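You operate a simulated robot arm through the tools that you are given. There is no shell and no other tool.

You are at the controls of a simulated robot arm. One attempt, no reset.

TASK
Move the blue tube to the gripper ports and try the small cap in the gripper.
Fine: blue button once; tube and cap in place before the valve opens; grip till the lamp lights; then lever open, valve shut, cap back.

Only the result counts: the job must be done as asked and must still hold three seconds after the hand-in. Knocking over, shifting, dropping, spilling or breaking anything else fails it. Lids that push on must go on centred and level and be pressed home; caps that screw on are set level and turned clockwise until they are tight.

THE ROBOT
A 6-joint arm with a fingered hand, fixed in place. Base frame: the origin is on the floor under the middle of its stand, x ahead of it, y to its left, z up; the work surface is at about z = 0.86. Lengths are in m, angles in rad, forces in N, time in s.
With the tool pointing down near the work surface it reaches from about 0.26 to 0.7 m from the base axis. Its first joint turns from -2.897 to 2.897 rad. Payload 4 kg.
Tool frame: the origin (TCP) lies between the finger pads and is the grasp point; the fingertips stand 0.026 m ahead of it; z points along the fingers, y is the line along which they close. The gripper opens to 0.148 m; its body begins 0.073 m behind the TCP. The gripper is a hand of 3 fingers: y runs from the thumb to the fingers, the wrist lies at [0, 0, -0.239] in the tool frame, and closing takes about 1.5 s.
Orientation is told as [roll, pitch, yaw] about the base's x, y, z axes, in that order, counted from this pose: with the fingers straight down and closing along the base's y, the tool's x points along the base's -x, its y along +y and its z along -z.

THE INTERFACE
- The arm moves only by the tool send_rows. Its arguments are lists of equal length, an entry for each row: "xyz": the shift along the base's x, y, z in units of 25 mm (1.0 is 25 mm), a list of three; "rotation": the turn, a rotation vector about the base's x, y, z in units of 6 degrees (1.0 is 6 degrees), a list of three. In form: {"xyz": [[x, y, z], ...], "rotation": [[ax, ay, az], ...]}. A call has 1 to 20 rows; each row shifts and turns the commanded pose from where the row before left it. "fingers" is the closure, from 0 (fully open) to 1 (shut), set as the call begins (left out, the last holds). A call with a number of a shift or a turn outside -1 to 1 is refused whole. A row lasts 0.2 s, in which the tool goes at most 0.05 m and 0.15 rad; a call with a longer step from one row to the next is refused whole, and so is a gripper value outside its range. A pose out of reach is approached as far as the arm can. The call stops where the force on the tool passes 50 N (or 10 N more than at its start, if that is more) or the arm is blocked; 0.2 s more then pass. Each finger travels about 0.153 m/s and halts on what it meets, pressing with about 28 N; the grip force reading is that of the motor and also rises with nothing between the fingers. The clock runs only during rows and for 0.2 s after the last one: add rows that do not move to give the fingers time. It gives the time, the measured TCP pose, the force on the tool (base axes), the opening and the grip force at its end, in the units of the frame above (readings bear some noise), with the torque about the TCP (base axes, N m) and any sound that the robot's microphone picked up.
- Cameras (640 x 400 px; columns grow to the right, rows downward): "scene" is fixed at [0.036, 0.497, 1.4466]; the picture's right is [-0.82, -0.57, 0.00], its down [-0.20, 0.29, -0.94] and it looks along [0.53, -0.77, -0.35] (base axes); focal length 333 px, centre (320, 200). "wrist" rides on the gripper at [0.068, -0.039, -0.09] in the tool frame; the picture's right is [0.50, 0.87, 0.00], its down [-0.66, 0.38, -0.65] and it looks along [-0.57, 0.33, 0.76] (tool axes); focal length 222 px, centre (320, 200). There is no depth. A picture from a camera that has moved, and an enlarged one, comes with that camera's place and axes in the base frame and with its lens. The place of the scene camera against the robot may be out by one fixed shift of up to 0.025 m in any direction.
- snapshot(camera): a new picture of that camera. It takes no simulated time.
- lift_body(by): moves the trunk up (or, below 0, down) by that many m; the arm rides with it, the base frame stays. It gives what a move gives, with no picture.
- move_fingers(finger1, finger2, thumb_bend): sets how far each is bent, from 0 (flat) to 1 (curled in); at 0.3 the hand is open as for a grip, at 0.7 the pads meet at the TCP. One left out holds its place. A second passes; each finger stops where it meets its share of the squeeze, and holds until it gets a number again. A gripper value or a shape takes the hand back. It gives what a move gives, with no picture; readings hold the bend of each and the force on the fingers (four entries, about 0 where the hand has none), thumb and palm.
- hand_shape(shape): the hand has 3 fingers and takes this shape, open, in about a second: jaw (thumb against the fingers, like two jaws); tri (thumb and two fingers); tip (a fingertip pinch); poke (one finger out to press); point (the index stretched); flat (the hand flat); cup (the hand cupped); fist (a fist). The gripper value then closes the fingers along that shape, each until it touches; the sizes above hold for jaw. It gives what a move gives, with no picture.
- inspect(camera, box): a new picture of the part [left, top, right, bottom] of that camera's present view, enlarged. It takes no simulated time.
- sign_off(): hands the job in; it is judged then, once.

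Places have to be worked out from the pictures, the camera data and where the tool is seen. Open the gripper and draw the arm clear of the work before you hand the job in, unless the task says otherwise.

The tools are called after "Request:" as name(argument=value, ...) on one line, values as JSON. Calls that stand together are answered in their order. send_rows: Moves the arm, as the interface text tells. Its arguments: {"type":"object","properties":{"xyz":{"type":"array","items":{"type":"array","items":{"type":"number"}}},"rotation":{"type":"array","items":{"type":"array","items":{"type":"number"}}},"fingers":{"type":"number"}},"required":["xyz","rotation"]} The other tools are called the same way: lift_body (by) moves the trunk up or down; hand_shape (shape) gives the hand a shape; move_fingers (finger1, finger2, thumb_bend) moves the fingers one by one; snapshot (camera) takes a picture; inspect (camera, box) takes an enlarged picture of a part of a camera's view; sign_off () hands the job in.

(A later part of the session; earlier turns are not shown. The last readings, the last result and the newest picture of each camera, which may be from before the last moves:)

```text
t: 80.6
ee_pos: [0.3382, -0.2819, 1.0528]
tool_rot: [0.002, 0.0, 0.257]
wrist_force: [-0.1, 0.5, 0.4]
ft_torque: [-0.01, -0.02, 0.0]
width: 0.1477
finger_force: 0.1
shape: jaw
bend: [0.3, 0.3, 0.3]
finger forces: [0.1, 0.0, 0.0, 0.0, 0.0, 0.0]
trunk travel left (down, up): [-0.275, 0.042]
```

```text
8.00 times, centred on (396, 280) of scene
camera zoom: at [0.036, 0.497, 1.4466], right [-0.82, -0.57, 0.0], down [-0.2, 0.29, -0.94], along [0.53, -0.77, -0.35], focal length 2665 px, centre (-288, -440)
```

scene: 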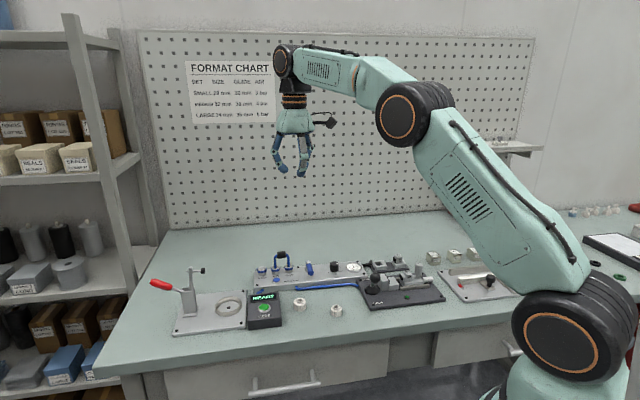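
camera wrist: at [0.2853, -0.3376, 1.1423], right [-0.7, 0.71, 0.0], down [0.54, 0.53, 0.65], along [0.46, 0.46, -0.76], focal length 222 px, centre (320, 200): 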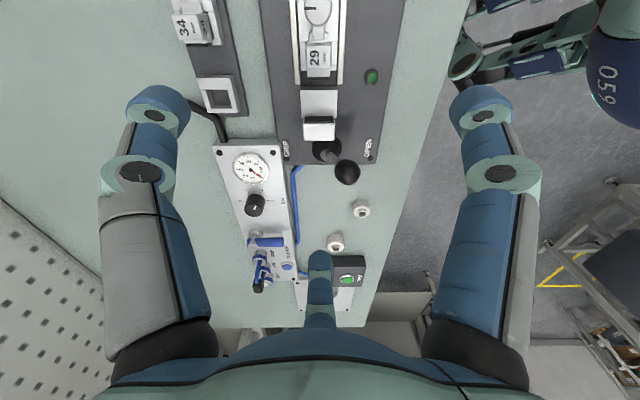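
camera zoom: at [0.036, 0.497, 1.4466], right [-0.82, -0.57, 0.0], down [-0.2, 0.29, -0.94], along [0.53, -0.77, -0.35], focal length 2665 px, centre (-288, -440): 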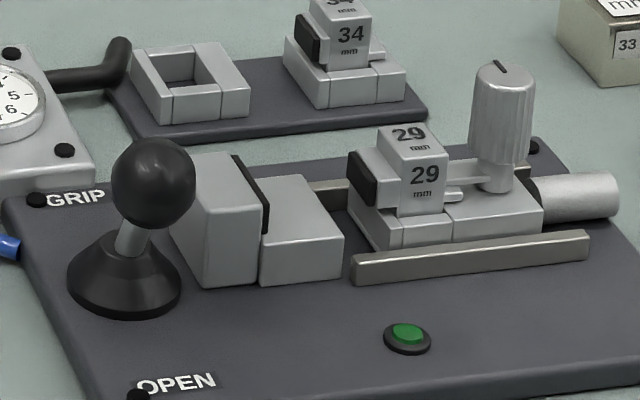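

This view looks straight along the jaw axis. I zoom for the jaw, platform, lever and lamp geometry.

Request:
inspect(camera="wrist", box=[280, 60, 376, 120])

Request:
inspect(camera="wrist", box=[280, 115, 376, 195])

Request:
inspect(camera="wrist", box=[272, 0, 384, 70])

```text
6.67 times, centred on (328, 90) of wrist
camera zoom: at [0.2853, -0.3376, 1.1423], right [-0.7, 0.71, 0.0], down [0.54, 0.53, 0.65], along [0.46, 0.46, -0.76], focal length 1481 px, centre (267, 933)
```

zoom: 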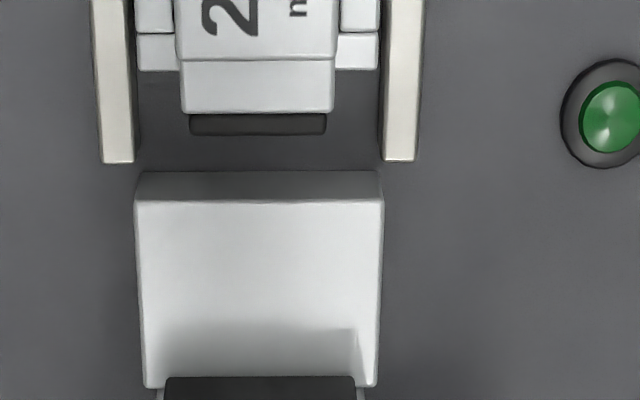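

```text
5.00 times, centred on (328, 155) of wrist
camera zoom: at [0.2853, -0.3376, 1.1423], right [-0.7, 0.71, 0.0], down [0.54, 0.53, 0.65], along [0.46, 0.46, -0.76], focal length 1111 px, centre (280, 425)
```

zoom: 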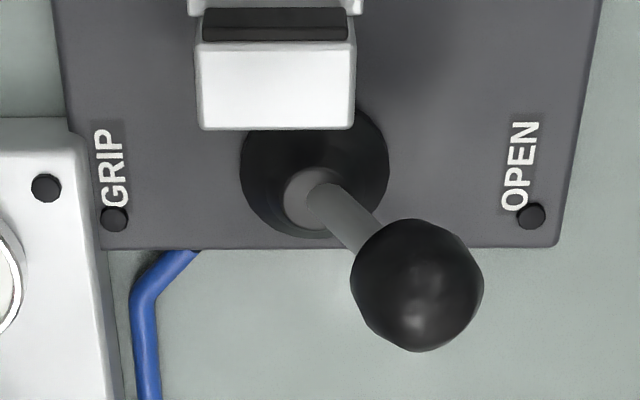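

```text
5.71 times, centred on (328, 35) of wrist
camera zoom: at [0.2853, -0.3376, 1.1423], right [-0.7, 0.71, 0.0], down [0.54, 0.53, 0.65], along [0.46, 0.46, -0.76], focal length 1269 px, centre (274, 1143)
```

zoom: 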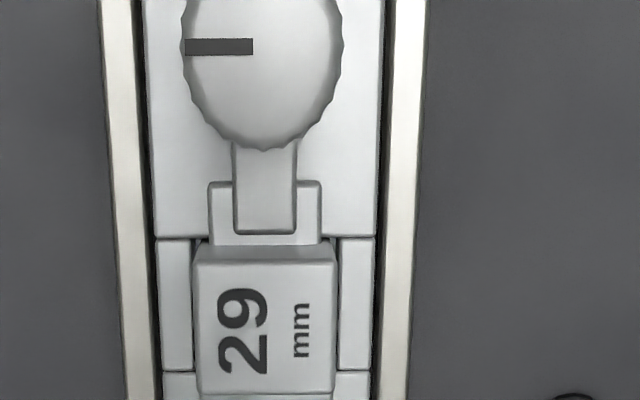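

I need the jaw height more exactly; I zoom the scene camera on the jaw/platform area and on the insert.

Request:
inspect(camera="scene", box=[374, 270, 414, 295])

Request:
inspect(camera="wrist", box=[296, 104, 344, 146])

```text
16.00 times, centred on (394, 282) of scene
camera zoom: at [0.036, 0.497, 1.4466], right [-0.82, -0.57, 0.0], down [-0.2, 0.29, -0.94], along [0.53, -0.77, -0.35], focal length 5330 px, centre (-864, -1120)
```

zoom: 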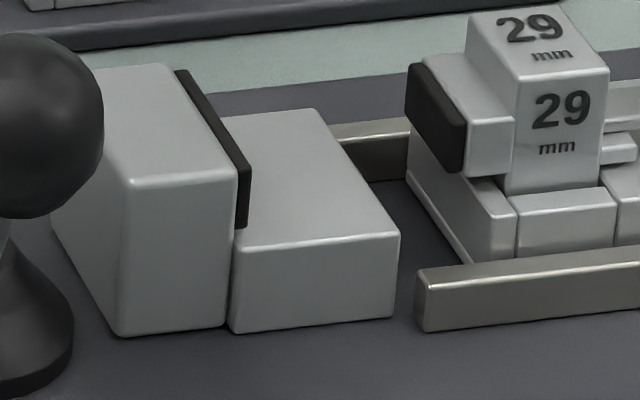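

```text
9.52 times, centred on (320, 125) of wrist
camera zoom: at [0.2853, -0.3376, 1.1423], right [-0.7, 0.71, 0.0], down [0.54, 0.53, 0.65], along [0.46, 0.46, -0.76], focal length 2116 px, centre (320, 914)
```

zoom: 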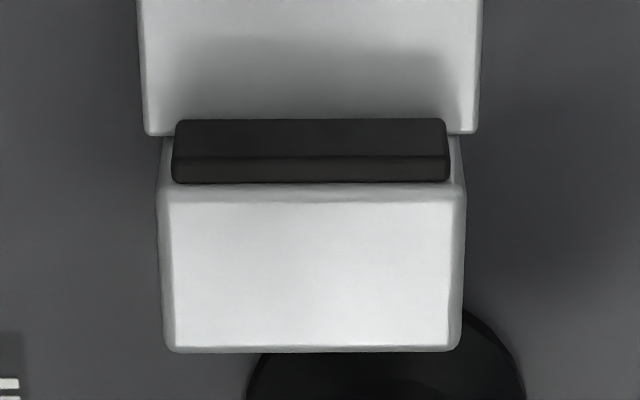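

Geometry is clear now: platform top z≈0.8885, jaw tops ≈0.901, pads at u=0.019 and 0.059, so the cap should be set at about (0.3387, -0.2863). I go over the small cap and refine its position.

Request:
send_rows(xyz=[[0.397, 0.869, -0.25], [0.397, 0.869, -0.25], [0.397, 0.869, -0.25], [0.397, 0.869, -0.25], [0.397, 0.869, -0.25], [0.397, 0.869, -0.25], [0.397, 0.869, -0.25], [0.397, 0.869, -0.25], [0, 0, 0]], rotation=[[0, 0, 0], [0, 0, 0], [0, 0, 0], [0, 0, 0], [0, 0, 0], [0, 0, 0], [0, 0, 0], [0, 0, 0], [0, 0, 0]], fingers=0.5)

Request:
snapshot(camera="wrist")

Request:
inspect(camera="wrist", box=[296, 100, 344, 140])

```text
t: 82.6
ee_pos: [0.4176, -0.1089, 1.0006]
tool_rot: [0.002, 0.0, 0.257]
wrist_force: [0.0, -0.1, 0.0]
ft_torque: [0.0, -0.02, 0.0]
width: 0.0746
finger_force: 0.1
shape: jaw
bend: [0.36, 0.36, 0.7]
finger forces: [0.0, 0.0, 0.1, 0.1, 0.1, 0.0]
trunk travel left (down, up): [-0.275, 0.042]
```

```text
taken
camera wrist: at [0.3633, -0.1653, 1.0909], right [-0.7, 0.71, 0.0], down [0.54, 0.53, 0.65], along [0.46, 0.46, -0.76], focal length 222 px, centre (320, 200)
```

wrist: 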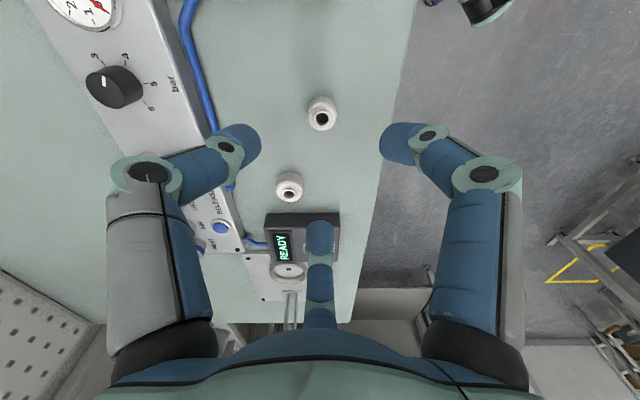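

```text
10.00 times, centred on (320, 120) of wrist
camera zoom: at [0.3633, -0.1653, 1.0909], right [-0.7, 0.71, 0.0], down [0.54, 0.53, 0.65], along [0.46, 0.46, -0.76], focal length 2221 px, centre (320, 1000)
```

zoom: 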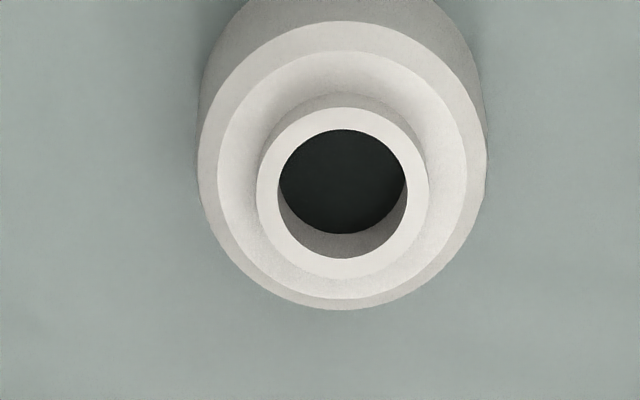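

The cap centre is confirmed at (0.418, -0.108), directly under the hand. I lower so the fingertips come level with the neck, then check from the scene camera.

Request:
send_rows(xyz=[[0.01, 0.03, -1], [0, 0, -1], [0, 0, -1], [0, 0, -0.75], [0, 0, 0]], rotation=[[0, 0, 0], [0, 0, 0], [0, 0, 0], [0, 0, 0], [0, 0, 0]])

Request:
inspect(camera="scene", box=[304, 275, 368, 325])

Request:
inspect(camera="wrist", box=[240, 100, 400, 250])

```text
t: 83.8
ee_pos: [0.4193, -0.1072, 0.9071]
tool_rot: [0.002, -0.001, 0.256]
wrist_force: [0.4, -0.4, -0.7]
ft_torque: [0.01, 0.01, 0.03]
width: 0.0745
finger_force: 0.1
shape: jaw
bend: [0.36, 0.36, 0.7]
finger forces: [0.0, 0.1, 0.0, 0.1, 0.0, 0.0]
trunk travel left (down, up): [-0.275, 0.042]
```

```text
8.00 times, centred on (336, 300) of scene
camera zoom: at [0.036, 0.497, 1.4466], right [-0.82, -0.57, 0.0], down [-0.2, 0.29, -0.94], along [0.53, -0.77, -0.35], focal length 2665 px, centre (192, -600)
```

zoom: 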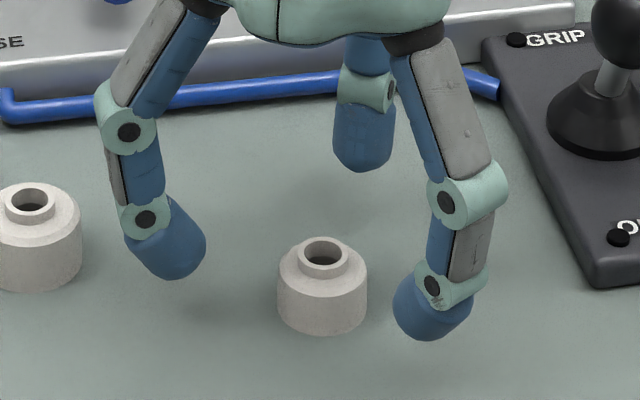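

```text
2.67 times, centred on (320, 175) of wrist
camera zoom: at [0.3651, -0.1634, 0.9974], right [-0.7, 0.71, 0.0], down [0.54, 0.53, 0.65], along [0.46, 0.46, -0.76], focal length 592 px, centre (320, 267)
```

zoom: 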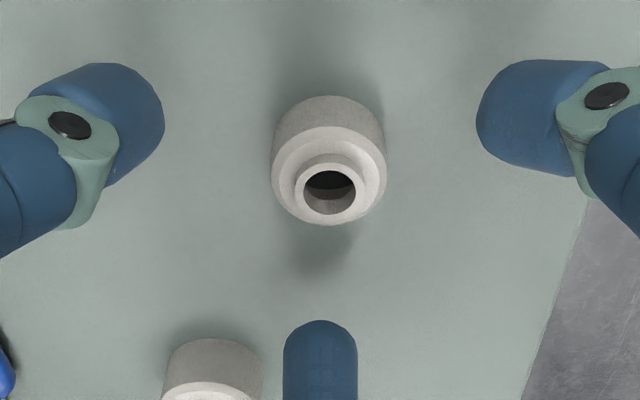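

Fingers surround the cap evenly. I lower the last 4.5 mm and bring the tips in partway (about 30 mm opening) to check their height against the neck.

Request:
send_rows(xyz=[[-0.03, -0.03, -0.18], [0, 0, 0], [0, 0, 0], [0, 0, 0]], rotation=[[0, 0, 0], [0, 0, 0], [0, 0, 0], [0, 0, 0]], fingers=0.78)

Request:
inspect(camera="scene", box=[312, 285, 360, 321])

Request:
inspect(camera="wrist", box=[256, 120, 384, 220])

```text
t: 84.8
ee_pos: [0.4187, -0.1083, 0.9012]
tool_rot: [0.003, 0.0, 0.256]
wrist_force: [0.3, 0.7, -0.3]
ft_torque: [0.0, -0.01, 0.05]
width: 0.0328
finger_force: 0.0
shape: jaw
bend: [0.76, 0.76, 0.7]
finger forces: [0.1, 0.0, 0.1, 0.1, 0.0, 0.0]
trunk travel left (down, up): [-0.275, 0.042]
```

```text
11.11 times, centred on (336, 303) of scene
camera zoom: at [0.036, 0.497, 1.4466], right [-0.82, -0.57, 0.0], down [-0.2, 0.29, -0.94], along [0.53, -0.77, -0.35], focal length 3702 px, centre (142, -944)
```

zoom: 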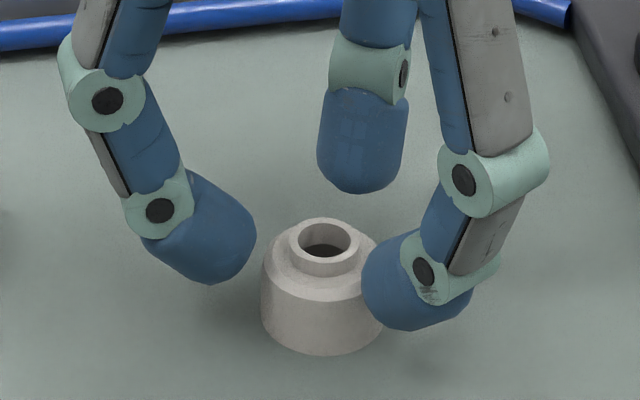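

```text
4.00 times, centred on (320, 170) of wrist
camera zoom: at [0.3643, -0.1643, 0.993], right [-0.7, 0.71, 0.0], down [0.54, 0.53, 0.65], along [0.46, 0.46, -0.76], focal length 888 px, centre (320, 320)
```

zoom: 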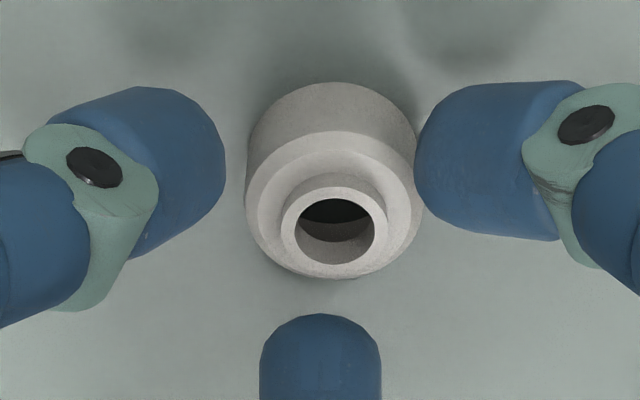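

The cap sits about 2 mm toward the front of centre; I shift the hand by that and close on the neck.

Request:
send_rows(xyz=[[-0.056, 0.057, 0], [0, 0, 0]], rotation=[[0, 0, 0], [0, 0, 0]])

Request:
send_rows(xyz=[[0, 0, 0], [0, 0, 0], [0, 0, 0], [0, 0, 0], [0, 0, 0]], rotation=[[0, 0, 0], [0, 0, 0], [0, 0, 0], [0, 0, 0], [0, 0, 0]], fingers=1.0)

Request:
inspect(camera="scene", box=[312, 285, 360, 321])

Request:
inspect(camera="wrist", box=[256, 120, 384, 220])

```text
t: 85.4
ee_pos: [0.4167, -0.1075, 0.9034]
tool_rot: [0.002, 0.0, 0.257]
wrist_force: [-0.2, 0.1, 0.0]
ft_torque: [0.01, 0.01, 0.01]
width: 0.033
finger_force: 0.1
shape: jaw
bend: [0.76, 0.76, 0.7]
finger forces: [0.0, 0.0, 0.1, 0.1, 0.0, 0.1]
trunk travel left (down, up): [-0.275, 0.042]
```

```text
t: 86.6
ee_pos: [0.4157, -0.1082, 0.9024]
tool_rot: [0.0, 0.001, 0.256]
wrist_force: [0.5, 0.9, 5.4]
ft_torque: [0.01, 0.03, 0.04]
width: 0.0138
finger_force: 10.5
shape: jaw
bend: [0.73, 0.73, 0.7]
finger forces: [10.4, 9.0, 0.1, 0.1, 8.0, 0.0]
trunk travel left (down, up): [-0.275, 0.042]
```

```text
11.11 times, centred on (336, 303) of scene
camera zoom: at [0.036, 0.497, 1.4466], right [-0.82, -0.57, 0.0], down [-0.2, 0.29, -0.94], along [0.53, -0.77, -0.35], focal length 3702 px, centre (142, -944)
```

zoom: 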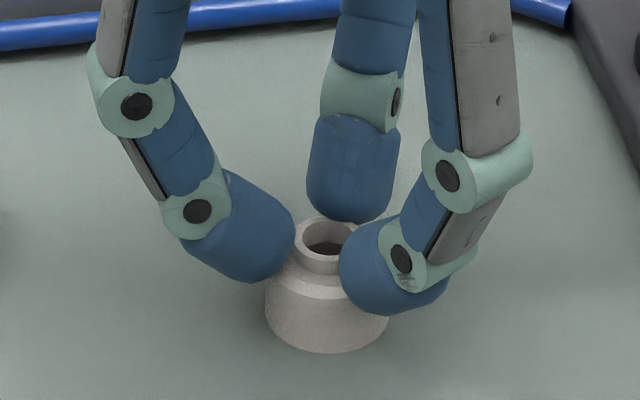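

```text
4.00 times, centred on (320, 170) of wrist
camera zoom: at [0.3626, -0.1632, 0.9933], right [-0.7, 0.71, 0.0], down [0.54, 0.53, 0.65], along [0.46, 0.46, -0.76], focal length 888 px, centre (320, 320)
```

zoom: 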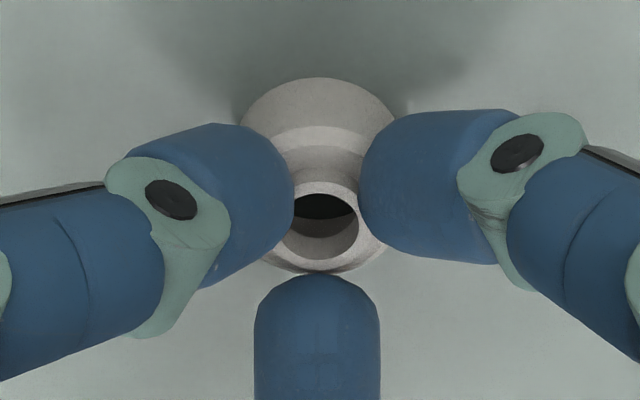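

The tips hold the neck (13.8 mm reading, ~9 N each). I wait a moment to let the squeeze settle.

Request:
send_rows(xyz=[[0, 0, 0], [0, 0, 0], [0, 0, 0], [0, 0, 0], [0, 0, 0]], rotation=[[0, 0, 0], [0, 0, 0], [0, 0, 0], [0, 0, 0], [0, 0, 0]])

```text
t: 87.8
ee_pos: [0.4166, -0.1073, 0.9029]
tool_rot: [0.0, 0.0, 0.256]
wrist_force: [-0.5, -0.3, 5.8]
ft_torque: [-0.01, 0.02, -0.02]
width: 0.0138
finger_force: 9.7
shape: jaw
bend: [0.73, 0.73, 0.7]
finger forces: [10.5, 9.3, 0.1, 0.0, 8.4, 0.0]
trunk travel left (down, up): [-0.275, 0.042]
```

Steady at ~9 N per finger. I lift slowly a few millimetres and check that the cap comes along level.

Request:
send_rows(xyz=[[0, 0, 0.08], [0, 0, 0.08], [0, 0, 0.08], [0, 0, 0]], rotation=[[0, 0, 0], [0, 0, 0], [0, 0, 0], [0, 0, 0]])

Request:
inspect(camera="scene", box=[312, 285, 360, 321])

Request:
inspect(camera="wrist", box=[256, 120, 384, 220])

```text
t: 88.8
ee_pos: [0.4165, -0.1077, 0.9079]
tool_rot: [0.002, 0.0, 0.258]
wrist_force: [-0.2, 0.3, 0.6]
ft_torque: [-0.02, 0.0, 0.0]
width: 0.014
finger_force: 9.6
shape: jaw
bend: [0.73, 0.73, 0.7]
finger forces: [9.1, 8.5, 0.1, 0.1, 7.9, 0.1]
trunk travel left (down, up): [-0.275, 0.042]
```

```text
11.11 times, centred on (336, 303) of scene
camera zoom: at [0.036, 0.497, 1.4466], right [-0.82, -0.57, 0.0], down [-0.2, 0.29, -0.94], along [0.53, -0.77, -0.35], focal length 3702 px, centre (142, -944)
```

zoom: 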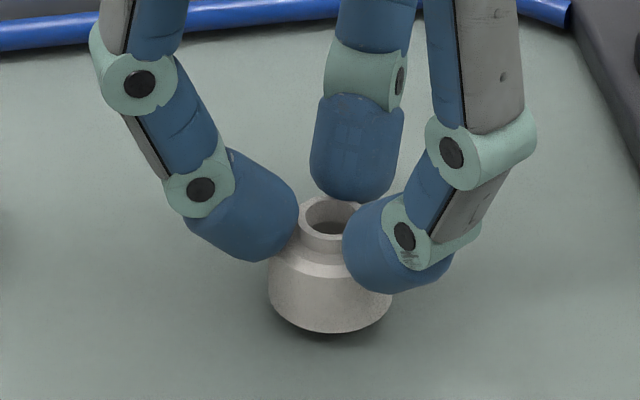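

```text
4.00 times, centred on (320, 170) of wrist
camera zoom: at [0.3621, -0.1638, 0.9992], right [-0.7, 0.71, 0.0], down [0.54, 0.53, 0.65], along [0.46, 0.46, -0.76], focal length 888 px, centre (320, 320)
```

zoom: 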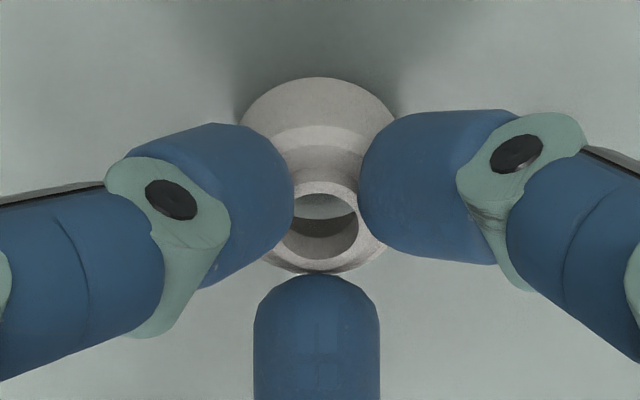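

The cap is lifted cleanly and level. I raise it and carry it over to the gripper platform (shift −0.079, −0.177 m).

Request:
send_rows(xyz=[[0, 0, 0.5], [0, 0, 0.8], [0, 0, 0.8], [0, 0, 0.8], [0, 0, 0.8], [0, 0, 0.8], [-0.2, -0.4432, 0], [-0.396, -0.8865, 0], [-0.396, -0.8865, 0], [-0.396, -0.8865, 0], [-0.396, -0.8865, 0], [-0.396, -0.8865, 0], [-0.396, -0.8865, 0], [-0.396, -0.8865, 0], [-0.196, -0.4433, 0], [0, 0, 0]], rotation=[[0, 0, 0], [0, 0, 0], [0, 0, 0], [0, 0, 0], [0, 0, 0], [0, 0, 0], [0, 0, 0], [0, 0, 0], [0, 0, 0], [0, 0, 0], [0, 0, 0], [0, 0, 0], [0, 0, 0], [0, 0, 0], [0, 0, 0], [0, 0, 0]])

Request:
inspect(camera="wrist", box=[240, 60, 400, 220])

Request:
inspect(camera="scene", box=[346, 220, 436, 300])

```text
t: 92.2
ee_pos: [0.3368, -0.286, 1.0213]
tool_rot: [0.003, -0.001, 0.258]
wrist_force: [-0.5, -0.6, 0.3]
ft_torque: [-0.04, 0.04, -0.02]
width: 0.0138
finger_force: 10.4
shape: jaw
bend: [0.73, 0.73, 0.7]
finger forces: [8.5, 8.5, 0.1, 0.1, 7.8, 0.0]
trunk travel left (down, up): [-0.275, 0.042]
```

```text
2.50 times, centred on (320, 140) of wrist
camera zoom: at [0.2823, -0.3415, 1.112], right [-0.7, 0.71, 0.0], down [0.54, 0.53, 0.65], along [0.46, 0.46, -0.76], focal length 555 px, centre (320, 350)
```

zoom: 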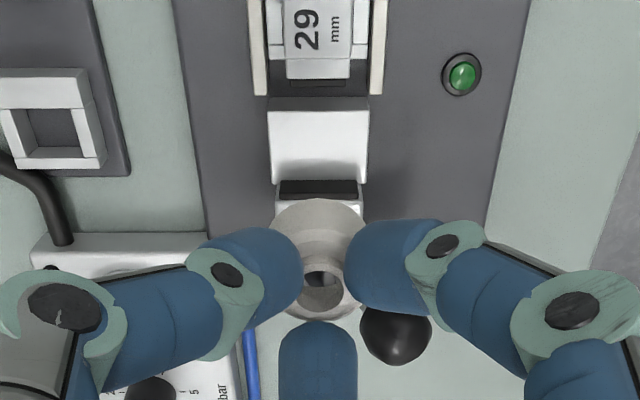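

```text
5.00 times, centred on (391, 260) of scene
camera zoom: at [0.036, 0.497, 1.4466], right [-0.82, -0.57, 0.0], down [-0.2, 0.29, -0.94], along [0.53, -0.77, -0.35], focal length 1666 px, centre (-35, -100)
```

zoom: 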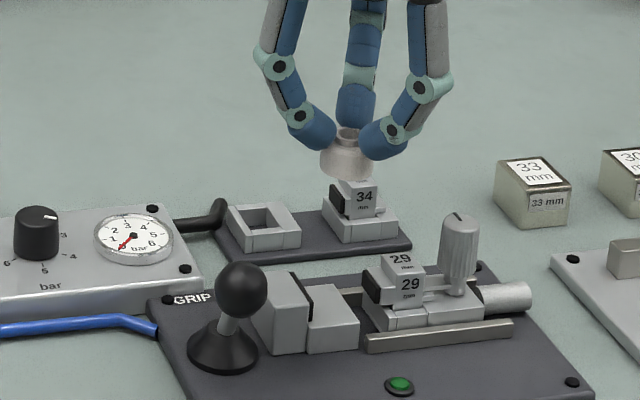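

The cap hangs over the platform within ~1–2 mm of mid-gap. I trim and lower to just above the jaw tops, then verify.

Request:
send_rows(xyz=[[0.043, 0.042, 0], [0, 0, -0.8], [0, 0, -0.8], [0, 0, -0.8], [0, 0, -0.5], [0, 0, 0]], rotation=[[0, 0, 0], [0, 0, 0], [0, 0, 0], [0, 0, 0], [0, 0, 0], [0, 0, 0]])

Request:
inspect(camera="wrist", box=[256, 100, 384, 220])

Request:
inspect(camera="scene", box=[366, 250, 426, 295])

```text
t: 93.6
ee_pos: [0.3376, -0.2836, 0.9481]
tool_rot: [0.003, -0.002, 0.256]
wrist_force: [0.0, -0.2, 0.0]
ft_torque: [0.0, -0.02, -0.02]
width: 0.0141
finger_force: 10.3
shape: jaw
bend: [0.73, 0.73, 0.7]
finger forces: [8.4, 8.5, 0.0, 0.0, 7.9, 0.0]
trunk travel left (down, up): [-0.275, 0.042]
```

```text
3.33 times, centred on (320, 160) of wrist
camera zoom: at [0.2833, -0.3406, 1.0387], right [-0.7, 0.71, 0.0], down [0.54, 0.53, 0.65], along [0.46, 0.46, -0.76], focal length 740 px, centre (320, 333)
```

zoom: 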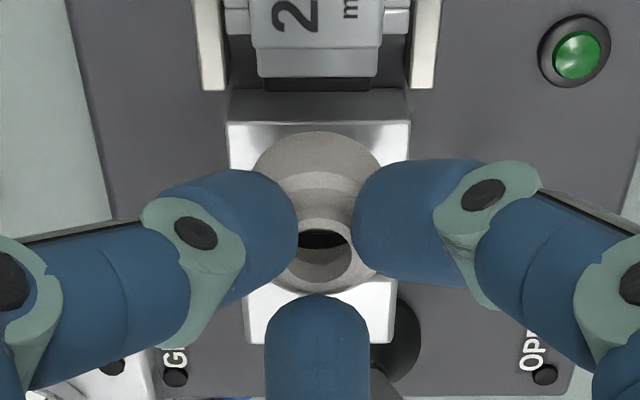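

```text
8.89 times, centred on (396, 272) of scene
camera zoom: at [0.036, 0.497, 1.4466], right [-0.82, -0.57, 0.0], down [-0.2, 0.29, -0.94], along [0.53, -0.77, -0.35], focal length 2961 px, centre (-356, -444)
```

zoom: 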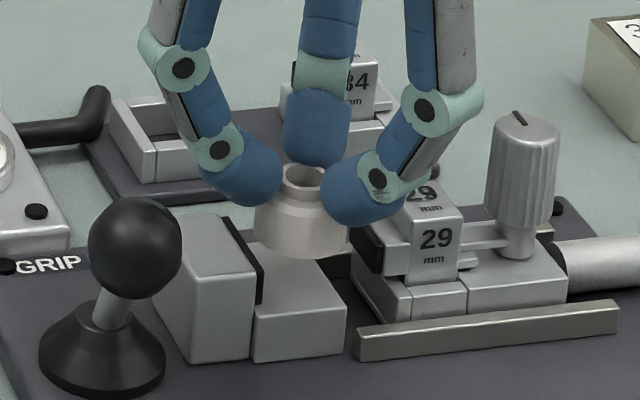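

The cap is centred above the platform and the fingers clear the jaws. I lower it in small steps until it touches down.

Request:
send_rows(xyz=[[0, 0, -0.2], [0, 0, -0.2], [0, 0, -0.1], [0, 0, 0]], rotation=[[0, 0, 0], [0, 0, 0], [0, 0, 0], [0, 0, 0]])

Request:
inspect(camera="scene", box=[376, 262, 416, 292])

Request:
inspect(camera="wrist", box=[256, 100, 384, 220])

```text
t: 94.6
ee_pos: [0.3371, -0.2849, 0.9354]
tool_rot: [0.003, 0.001, 0.256]
wrist_force: [-0.9, -0.8, 0.2]
ft_torque: [0.0, 0.01, 0.03]
width: 0.0138
finger_force: 9.9
shape: jaw
bend: [0.73, 0.73, 0.7]
finger forces: [8.4, 8.5, 0.0, 0.0, 7.9, 0.0]
trunk travel left (down, up): [-0.275, 0.042]
```

```text
13.33 times, centred on (396, 277) of scene
camera zoom: at [0.036, 0.497, 1.4466], right [-0.82, -0.57, 0.0], down [-0.2, 0.29, -0.94], along [0.53, -0.77, -0.35], focal length 4442 px, centre (-693, -827)
```

zoom: 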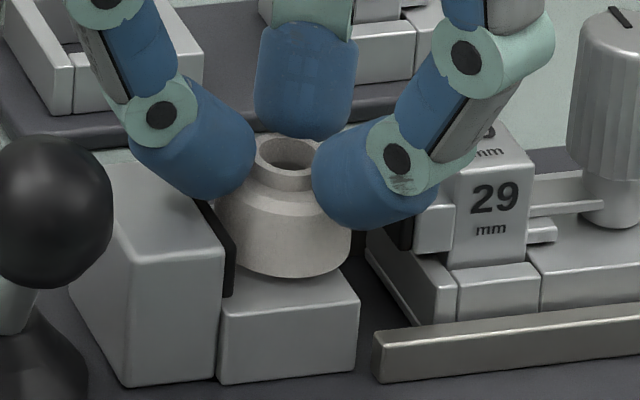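

```text
3.33 times, centred on (320, 160) of wrist
camera zoom: at [0.284, -0.3402, 1.0266], right [-0.7, 0.71, 0.0], down [0.54, 0.53, 0.65], along [0.46, 0.46, -0.76], focal length 740 px, centre (320, 333)
```

zoom: 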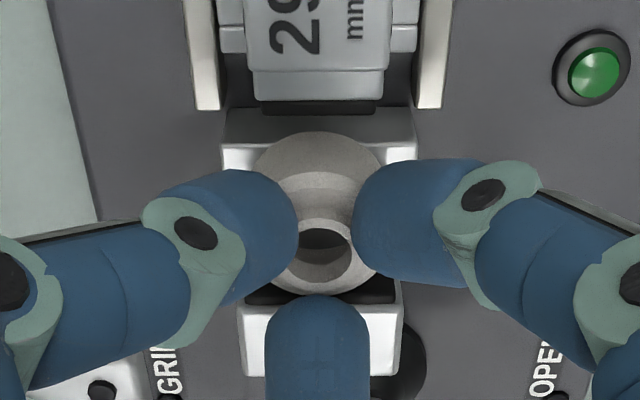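

A few millimetres left, with clearance all round. I lower in 1 mm steps until I feel the platform.

Request:
send_rows(xyz=[[0, 0, -0.04], [0, 0, -0.04], [0, 0, -0.04], [0, 0, 0]], rotation=[[0, 0, 0], [0, 0, 0], [0, 0, 0], [0, 0, 0]])

Request:
inspect(camera="scene", box=[376, 262, 416, 292])

```text
t: 95.6
ee_pos: [0.3374, -0.2849, 0.933]
tool_rot: [0.002, 0.0, 0.258]
wrist_force: [-0.4, -0.1, 2.9]
ft_torque: [0.05, 0.05, -0.02]
width: 0.0135
finger_force: 10.0
shape: jaw
bend: [0.73, 0.73, 0.7]
finger forces: [9.5, 8.8, 0.0, 0.0, 8.3, 0.0]
trunk travel left (down, up): [-0.275, 0.042]
```

```text
13.33 times, centred on (396, 277) of scene
camera zoom: at [0.036, 0.497, 1.4466], right [-0.82, -0.57, 0.0], down [-0.2, 0.29, -0.94], along [0.53, -0.77, -0.35], focal length 4442 px, centre (-693, -827)
```

zoom: 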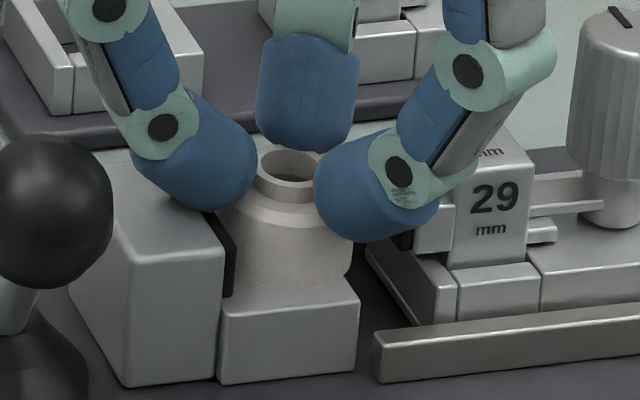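

2.9 N of support force: the cap rests on the platform. I open the fingers a little and lift straight off.

Request:
send_rows(xyz=[[0, 0, 0], [0, 0, 0], [0, 0, 0]], rotation=[[0, 0, 0], [0, 0, 0], [0, 0, 0]], fingers=0.76)

Request:
inspect(camera="scene", box=[376, 262, 416, 292])

Request:
inspect(camera="wrist", box=[256, 100, 384, 220])

```text
t: 96.4
ee_pos: [0.3379, -0.2846, 0.9329]
tool_rot: [0.002, 0.0, 0.257]
wrist_force: [-0.1, -0.1, 1.5]
ft_torque: [0.02, -0.05, 0.0]
width: 0.0351
finger_force: 0.0
shape: jaw
bend: [0.76, 0.76, 0.7]
finger forces: [0.0, 0.1, 0.0, 0.0, 0.0, 0.0]
trunk travel left (down, up): [-0.275, 0.042]
```

```text
13.33 times, centred on (396, 277) of scene
camera zoom: at [0.036, 0.497, 1.4466], right [-0.82, -0.57, 0.0], down [-0.2, 0.29, -0.94], along [0.53, -0.77, -0.35], focal length 4442 px, centre (-693, -827)
```

zoom: 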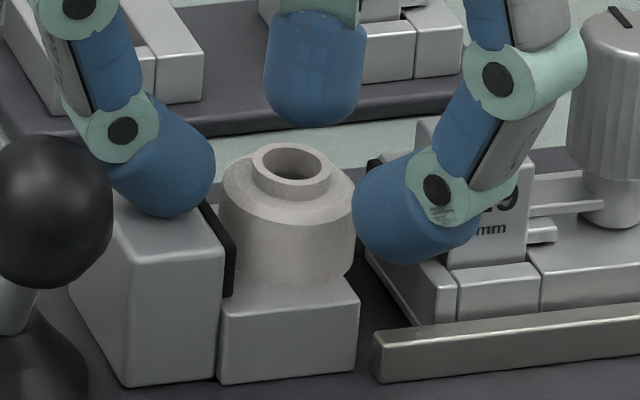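

```text
3.33 times, centred on (320, 160) of wrist
camera zoom: at [0.2837, -0.3407, 1.0232], right [-0.7, 0.71, 0.0], down [0.54, 0.53, 0.65], along [0.46, 0.46, -0.76], focal length 740 px, centre (320, 333)
```

zoom: 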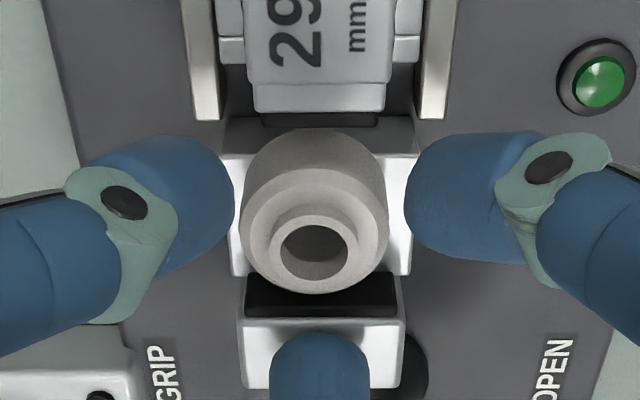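

The cap stands centred and level on the platform. I lift straight up, clear of everything.

Request:
send_rows(xyz=[[0, 0, 0.2], [0, 0, 0.6], [0, 0, 1], [0, 0, 1], [0, 0, 1], [0, 0, 0]], rotation=[[0, 0, 0], [0, 0, 0], [0, 0, 0], [0, 0, 0], [0, 0, 0], [0, 0, 0]])

Request:
inspect(camera="scene", box=[356, 255, 436, 305])

Request:
inspect(camera="scene", box=[250, 245, 370, 320])

```text
t: 97.8
ee_pos: [0.3374, -0.2848, 1.0289]
tool_rot: [0.003, 0.002, 0.257]
wrist_force: [-0.4, -0.1, -0.3]
ft_torque: [0.03, -0.01, 0.03]
width: 0.0354
finger_force: 0.1
shape: jaw
bend: [0.76, 0.76, 0.7]
finger forces: [0.0, 0.0, 0.0, 0.0, 0.0, 0.0]
trunk travel left (down, up): [-0.275, 0.042]
```

```text
8.00 times, centred on (396, 280) of scene
camera zoom: at [0.036, 0.497, 1.4466], right [-0.82, -0.57, 0.0], down [-0.2, 0.29, -0.94], along [0.53, -0.77, -0.35], focal length 2665 px, centre (-288, -440)
```

zoom: 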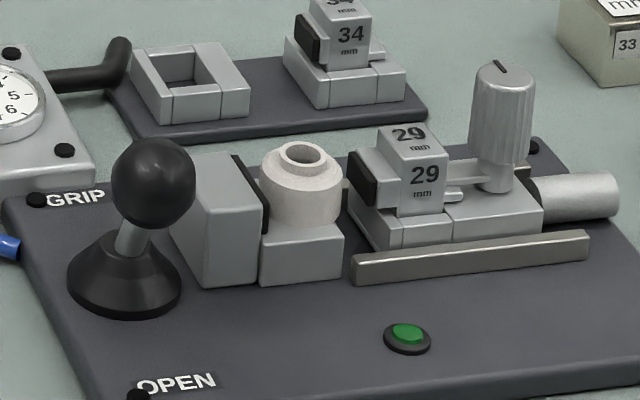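

```text
5.33 times, centred on (310, 282) of scene
camera zoom: at [0.036, 0.497, 1.4466], right [-0.82, -0.57, 0.0], down [-0.2, 0.29, -0.94], along [0.53, -0.77, -0.35], focal length 1777 px, centre (373, -240)
```

zoom: 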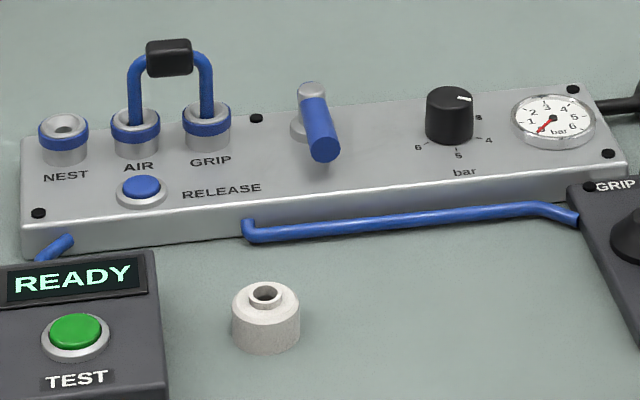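

Tube and cap are both in place before opening the valve. I take the poke shape and move above a spot beside the valve handle, on its GRIP-port side.

Request:
hand_shape(shape="poke")

Request:
send_rows(xyz=[[0.938, 0.504, 0], [0.938, 0.504, 0], [0.938, 0.504, 0], [0.938, 0.504, 0], [0.938, 0.504, 0], [0.938, 0.504, 0], [0.938, 0.504, 0], [0.938, 0.504, 0], [0.938, 0.504, 0], [0.938, 0.504, 0], [0, 0, 0]], rotation=[[0, 0, 0], [0, 0, 0], [0, 0, 0], [0, 0, 0], [0, 0, 0], [0, 0, 0], [0, 0, 0], [0, 0, 0], [0, 0, 0], [0, 0, 0], [0, 0, 0]])

Request:
snapshot(camera="wrist")

Request:
inspect(camera="scene", box=[260, 215, 356, 285])

```text
t: 98.7
ee_pos: [0.3366, -0.2848, 1.0282]
tool_rot: [0.001, -0.002, 0.255]
wrist_force: [-0.4, -0.8, 0.1]
ft_torque: [0.02, 0.0, -0.01]
width: 0.0001
finger_force: 0.0
shape: poke
bend: [1.0, 1.0, 0.4]
finger forces: [0.0, 0.0, 0.0, 0.1, 0.0, 0.0]
trunk travel left (down, up): [-0.275, 0.042]
```

```text
t: 101.1
ee_pos: [0.5735, -0.1581, 1.0276]
tool_rot: [0.001, -0.001, 0.257]
wrist_force: [-0.4, -0.7, 0.3]
ft_torque: [0.02, -0.02, -0.02]
width: 0.0002
finger_force: 0.1
shape: poke
bend: [1.0, 1.0, 0.4]
finger forces: [0.0, 0.0, 0.1, 0.0, 0.1, 0.1]
trunk travel left (down, up): [-0.275, 0.042]
```

```text
taken
camera wrist: at [0.5193, -0.2144, 1.1181], right [-0.7, 0.71, 0.0], down [0.54, 0.53, 0.65], along [0.46, 0.46, -0.76], focal length 222 px, centre (320, 200)
```

wrist: 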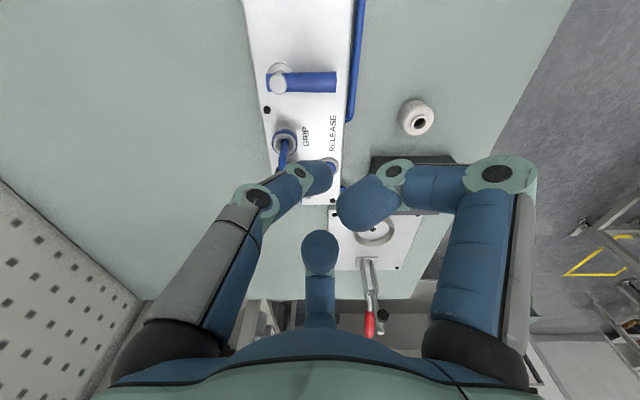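

```text
5.71 times, centred on (308, 250) of scene
camera zoom: at [0.036, 0.497, 1.4466], right [-0.82, -0.57, 0.0], down [-0.2, 0.29, -0.94], along [0.53, -0.77, -0.35], focal length 1904 px, centre (389, -86)
```

zoom: 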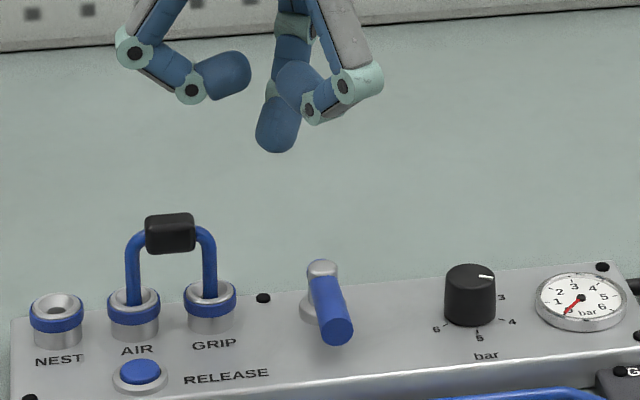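

I zoom in on the valve to measure the handle and post before lowering.

Request:
inspect(camera="wrist", box=[250, 50, 362, 120])

Request:
inspect(camera="scene", box=[296, 252, 336, 282])

```text
5.71 times, centred on (306, 85) of wrist
camera zoom: at [0.5193, -0.2144, 1.1181], right [-0.7, 0.71, 0.0], down [0.54, 0.53, 0.65], along [0.46, 0.46, -0.76], focal length 1269 px, centre (400, 857)
```

zoom: 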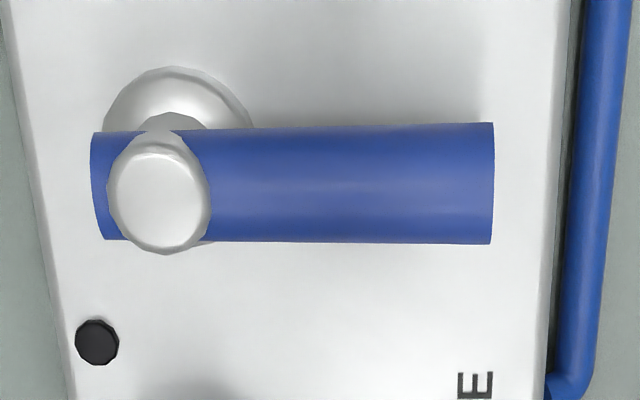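

```text
13.33 times, centred on (316, 267) of scene
camera zoom: at [0.036, 0.497, 1.4466], right [-0.82, -0.57, 0.0], down [-0.2, 0.29, -0.94], along [0.53, -0.77, -0.35], focal length 4442 px, centre (373, -693)
```

zoom: 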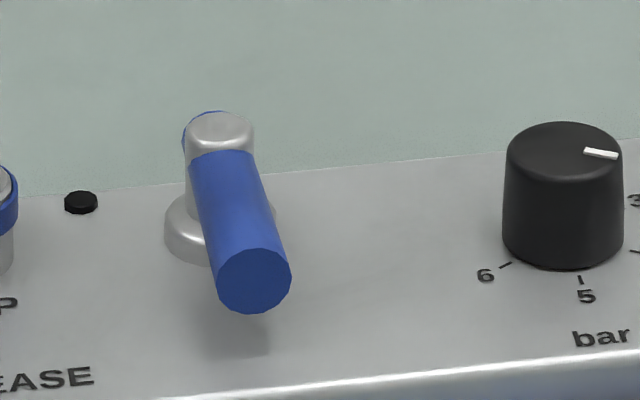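

Handle axis is at z≈0.90, 16 mm thick, pointing to the front from the post at (u 0.268, f −0.554). My thumb is 28 mm to its GRIP side; I lower to handle level.

Request:
send_rows(xyz=[[0, 0, -1], [0, 0, -1], [0, 0, -1], [0, 0, -1], [0, 0, -0.36], [0, 0, 0]], rotation=[[0, 0, 0], [0, 0, 0], [0, 0, 0], [0, 0, 0], [0, 0, 0], [0, 0, 0]])

Request:
inspect(camera="scene", box=[276, 240, 340, 285])

Request:
snapshot(camera="wrist")

```text
t: 102.5
ee_pos: [0.5738, -0.158, 0.9175]
tool_rot: [0.002, -0.001, 0.258]
wrist_force: [-0.1, 0.0, 0.6]
ft_torque: [-0.02, 0.02, 0.02]
width: 0.0
finger_force: 0.0
shape: poke
bend: [1.0, 1.0, 0.4]
finger forces: [0.0, 0.1, 0.1, 0.0, 0.0, 0.1]
trunk travel left (down, up): [-0.275, 0.042]
```

```text
8.89 times, centred on (308, 262) of scene
camera zoom: at [0.036, 0.497, 1.4466], right [-0.82, -0.57, 0.0], down [-0.2, 0.29, -0.94], along [0.53, -0.77, -0.35], focal length 2961 px, centre (427, -356)
```

zoom: 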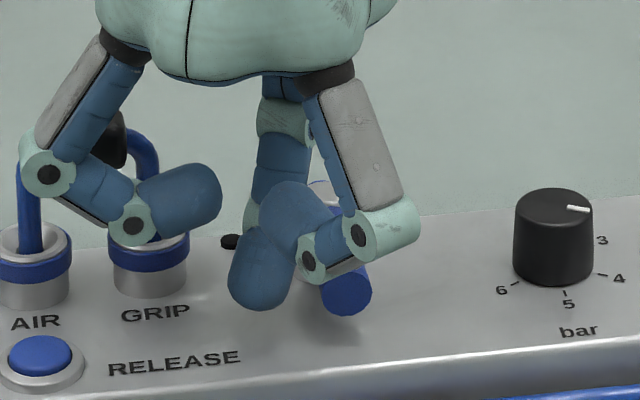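

```text
taken
camera wrist: at [0.5193, -0.2147, 1.0088], right [-0.7, 0.71, 0.0], down [0.54, 0.53, 0.65], along [0.46, 0.46, -0.76], focal length 222 px, centre (320, 200)
```

wrist: 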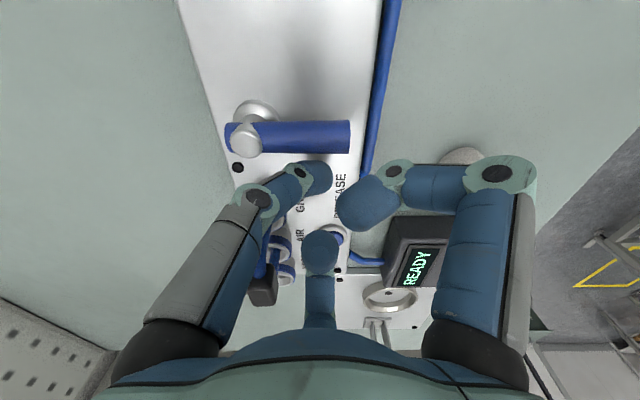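

The thumb is beside the handle with nothing touched. I push gently toward the knob side along the handle's arc for the first 15° and watch the force.

Request:
send_rows(xyz=[[-0.165, -0.16, 0], [-0.165, -0.16, 0], [-0.19, -0.1, 0], [-0.19, -0.1, 0], [0, 0, 0]], rotation=[[0, 0, 0], [0, 0, 0], [0, 0, 0], [0, 0, 0], [0, 0, 0]])

Request:
inspect(camera="scene", box=[276, 240, 340, 285])

Request:
inspect(camera="wrist", box=[200, 90, 380, 210])

```text
t: 103.7
ee_pos: [0.5543, -0.1714, 0.9187]
tool_rot: [0.002, -0.001, 0.255]
wrist_force: [1.8, 1.0, 5.6]
ft_torque: [-0.08, -0.02, 0.03]
width: 0.0
finger_force: 0.0
shape: poke
bend: [1.0, 1.0, 0.91]
finger forces: [0.0, 0.1, 0.0, 0.0, 5.4, 0.0]
trunk travel left (down, up): [-0.275, 0.042]
```

```text
8.89 times, centred on (308, 262) of scene
camera zoom: at [0.036, 0.497, 1.4466], right [-0.82, -0.57, 0.0], down [-0.2, 0.29, -0.94], along [0.53, -0.77, -0.35], focal length 2961 px, centre (427, -356)
```

zoom: 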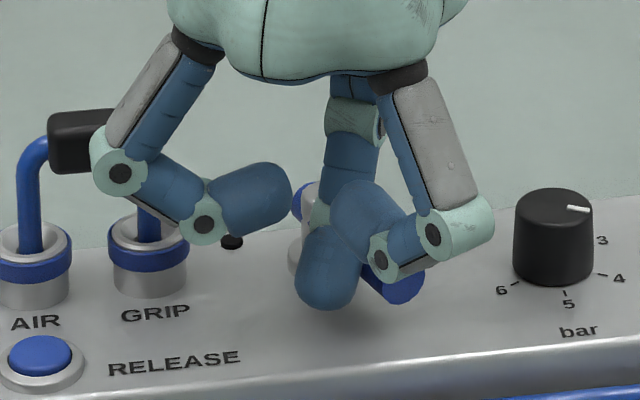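

```text
3.33 times, centred on (290, 150) of wrist
camera zoom: at [0.5002, -0.2272, 1.0094], right [-0.7, 0.71, 0.0], down [0.54, 0.53, 0.65], along [0.47, 0.46, -0.76], focal length 740 px, centre (420, 367)
```

zoom: 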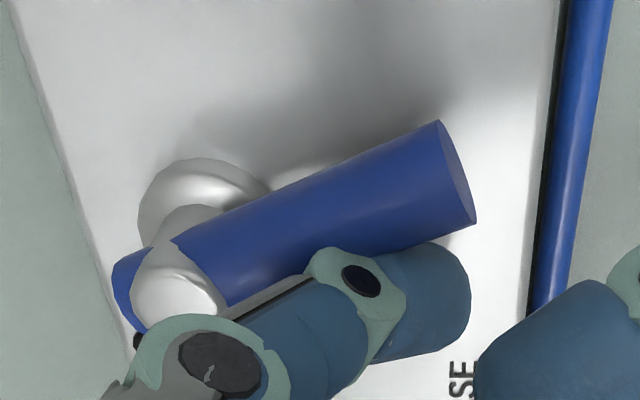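

The handle turns freely toward the knob side (~22° so far). I continue along the arc to about 60°.

Request:
send_rows(xyz=[[-0.159, -0.152, 0], [-0.159, -0.152, 0], [-0.116, -0.185, 0], [-0.116, -0.185, 0], [-0.062, -0.207, 0], [-0.062, -0.207, 0], [0, 0, 0]], rotation=[[0, 0, 0], [0, 0, 0], [0, 0, 0], [0, 0, 0], [0, 0, 0], [0, 0, 0], [0, 0, 0]])

Request:
inspect(camera="wrist", box=[200, 90, 380, 210])

Request:
inspect(camera="scene", box=[276, 240, 364, 290])

```text
t: 105.3
ee_pos: [0.5364, -0.1993, 0.9193]
tool_rot: [0.003, 0.001, 0.255]
wrist_force: [0.0, 1.0, 4.0]
ft_torque: [-0.09, -0.05, 0.06]
width: 0.0
finger_force: 0.1
shape: poke
bend: [1.0, 1.0, 0.91]
finger forces: [0.0, 0.0, 0.0, 0.1, 4.3, 0.0]
trunk travel left (down, up): [-0.275, 0.042]
```

```text
3.33 times, centred on (290, 150) of wrist
camera zoom: at [0.483, -0.2551, 1.0102], right [-0.7, 0.71, 0.0], down [0.54, 0.53, 0.65], along [0.46, 0.46, -0.76], focal length 740 px, centre (420, 367)
```

zoom: 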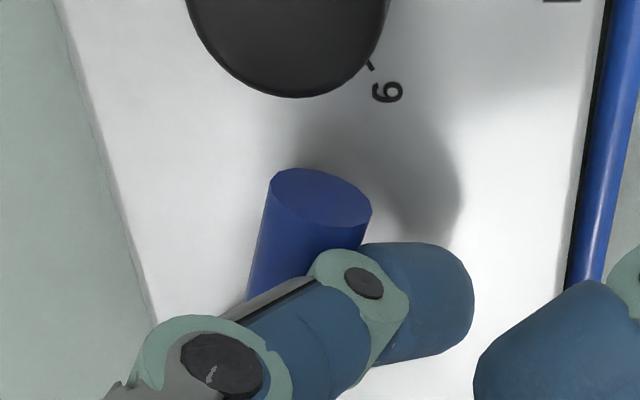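

```text
7.27 times, centred on (320, 265) of scene
camera zoom: at [0.036, 0.497, 1.4466], right [-0.82, -0.57, 0.0], down [-0.2, 0.29, -0.94], along [0.53, -0.77, -0.35], focal length 2423 px, centre (320, -273)
```

zoom: 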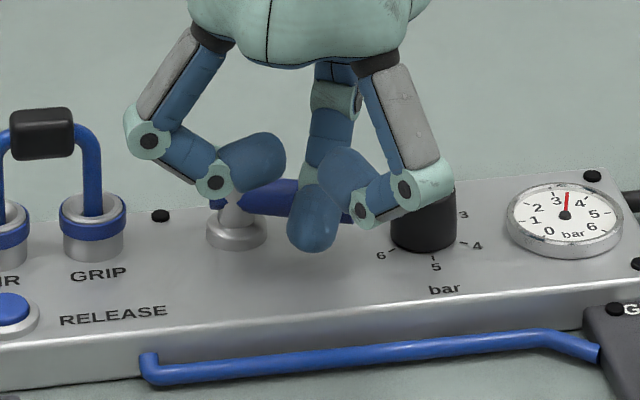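

The gauge is rising past 3 bar, so the valve is opening. I finish the turn to its stop along the same arc.

Request:
send_rows(xyz=[[-0.007, -0.217, 0], [-0.007, -0.217, 0], [0.048, -0.211, 0], [0.048, -0.211, 0], [0, 0, 0]], rotation=[[0, 0, 0], [0, 0, 0], [0, 0, 0], [0, 0, 0], [0, 0, 0]])

Request:
inspect(camera="wrist", box=[200, 60, 380, 210])

Request:
inspect(camera="scene", box=[276, 240, 364, 290])

```text
t: 106.5
ee_pos: [0.5387, -0.2172, 0.9199]
tool_rot: [0.002, 0.001, 0.257]
wrist_force: [-8.0, 17.7, 11.9]
ft_torque: [0.09, 0.02, 0.02]
width: 0.0
finger_force: 0.1
shape: poke
bend: [1.0, 1.0, 0.92]
finger forces: [0.1, 0.0, 0.0, 0.0, 21.7, 0.1]
trunk travel left (down, up): [-0.275, 0.042]
```

```text
2.67 times, centred on (290, 135) of wrist
camera zoom: at [0.4841, -0.2735, 1.0112], right [-0.7, 0.71, 0.0], down [0.54, 0.53, 0.65], along [0.46, 0.46, -0.76], focal length 592 px, centre (400, 373)
```

zoom: 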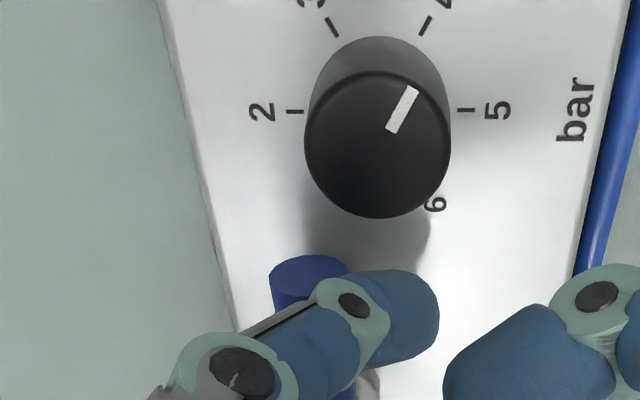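

```text
7.27 times, centred on (320, 265) of scene
camera zoom: at [0.036, 0.497, 1.4466], right [-0.82, -0.57, 0.0], down [-0.2, 0.29, -0.94], along [0.53, -0.77, -0.35], focal length 2423 px, centre (320, -273)
```

zoom: 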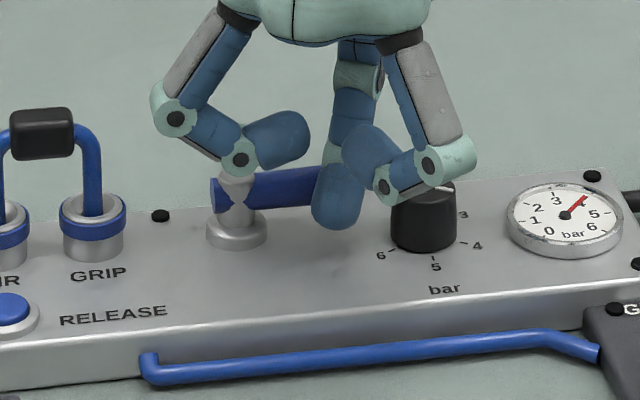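

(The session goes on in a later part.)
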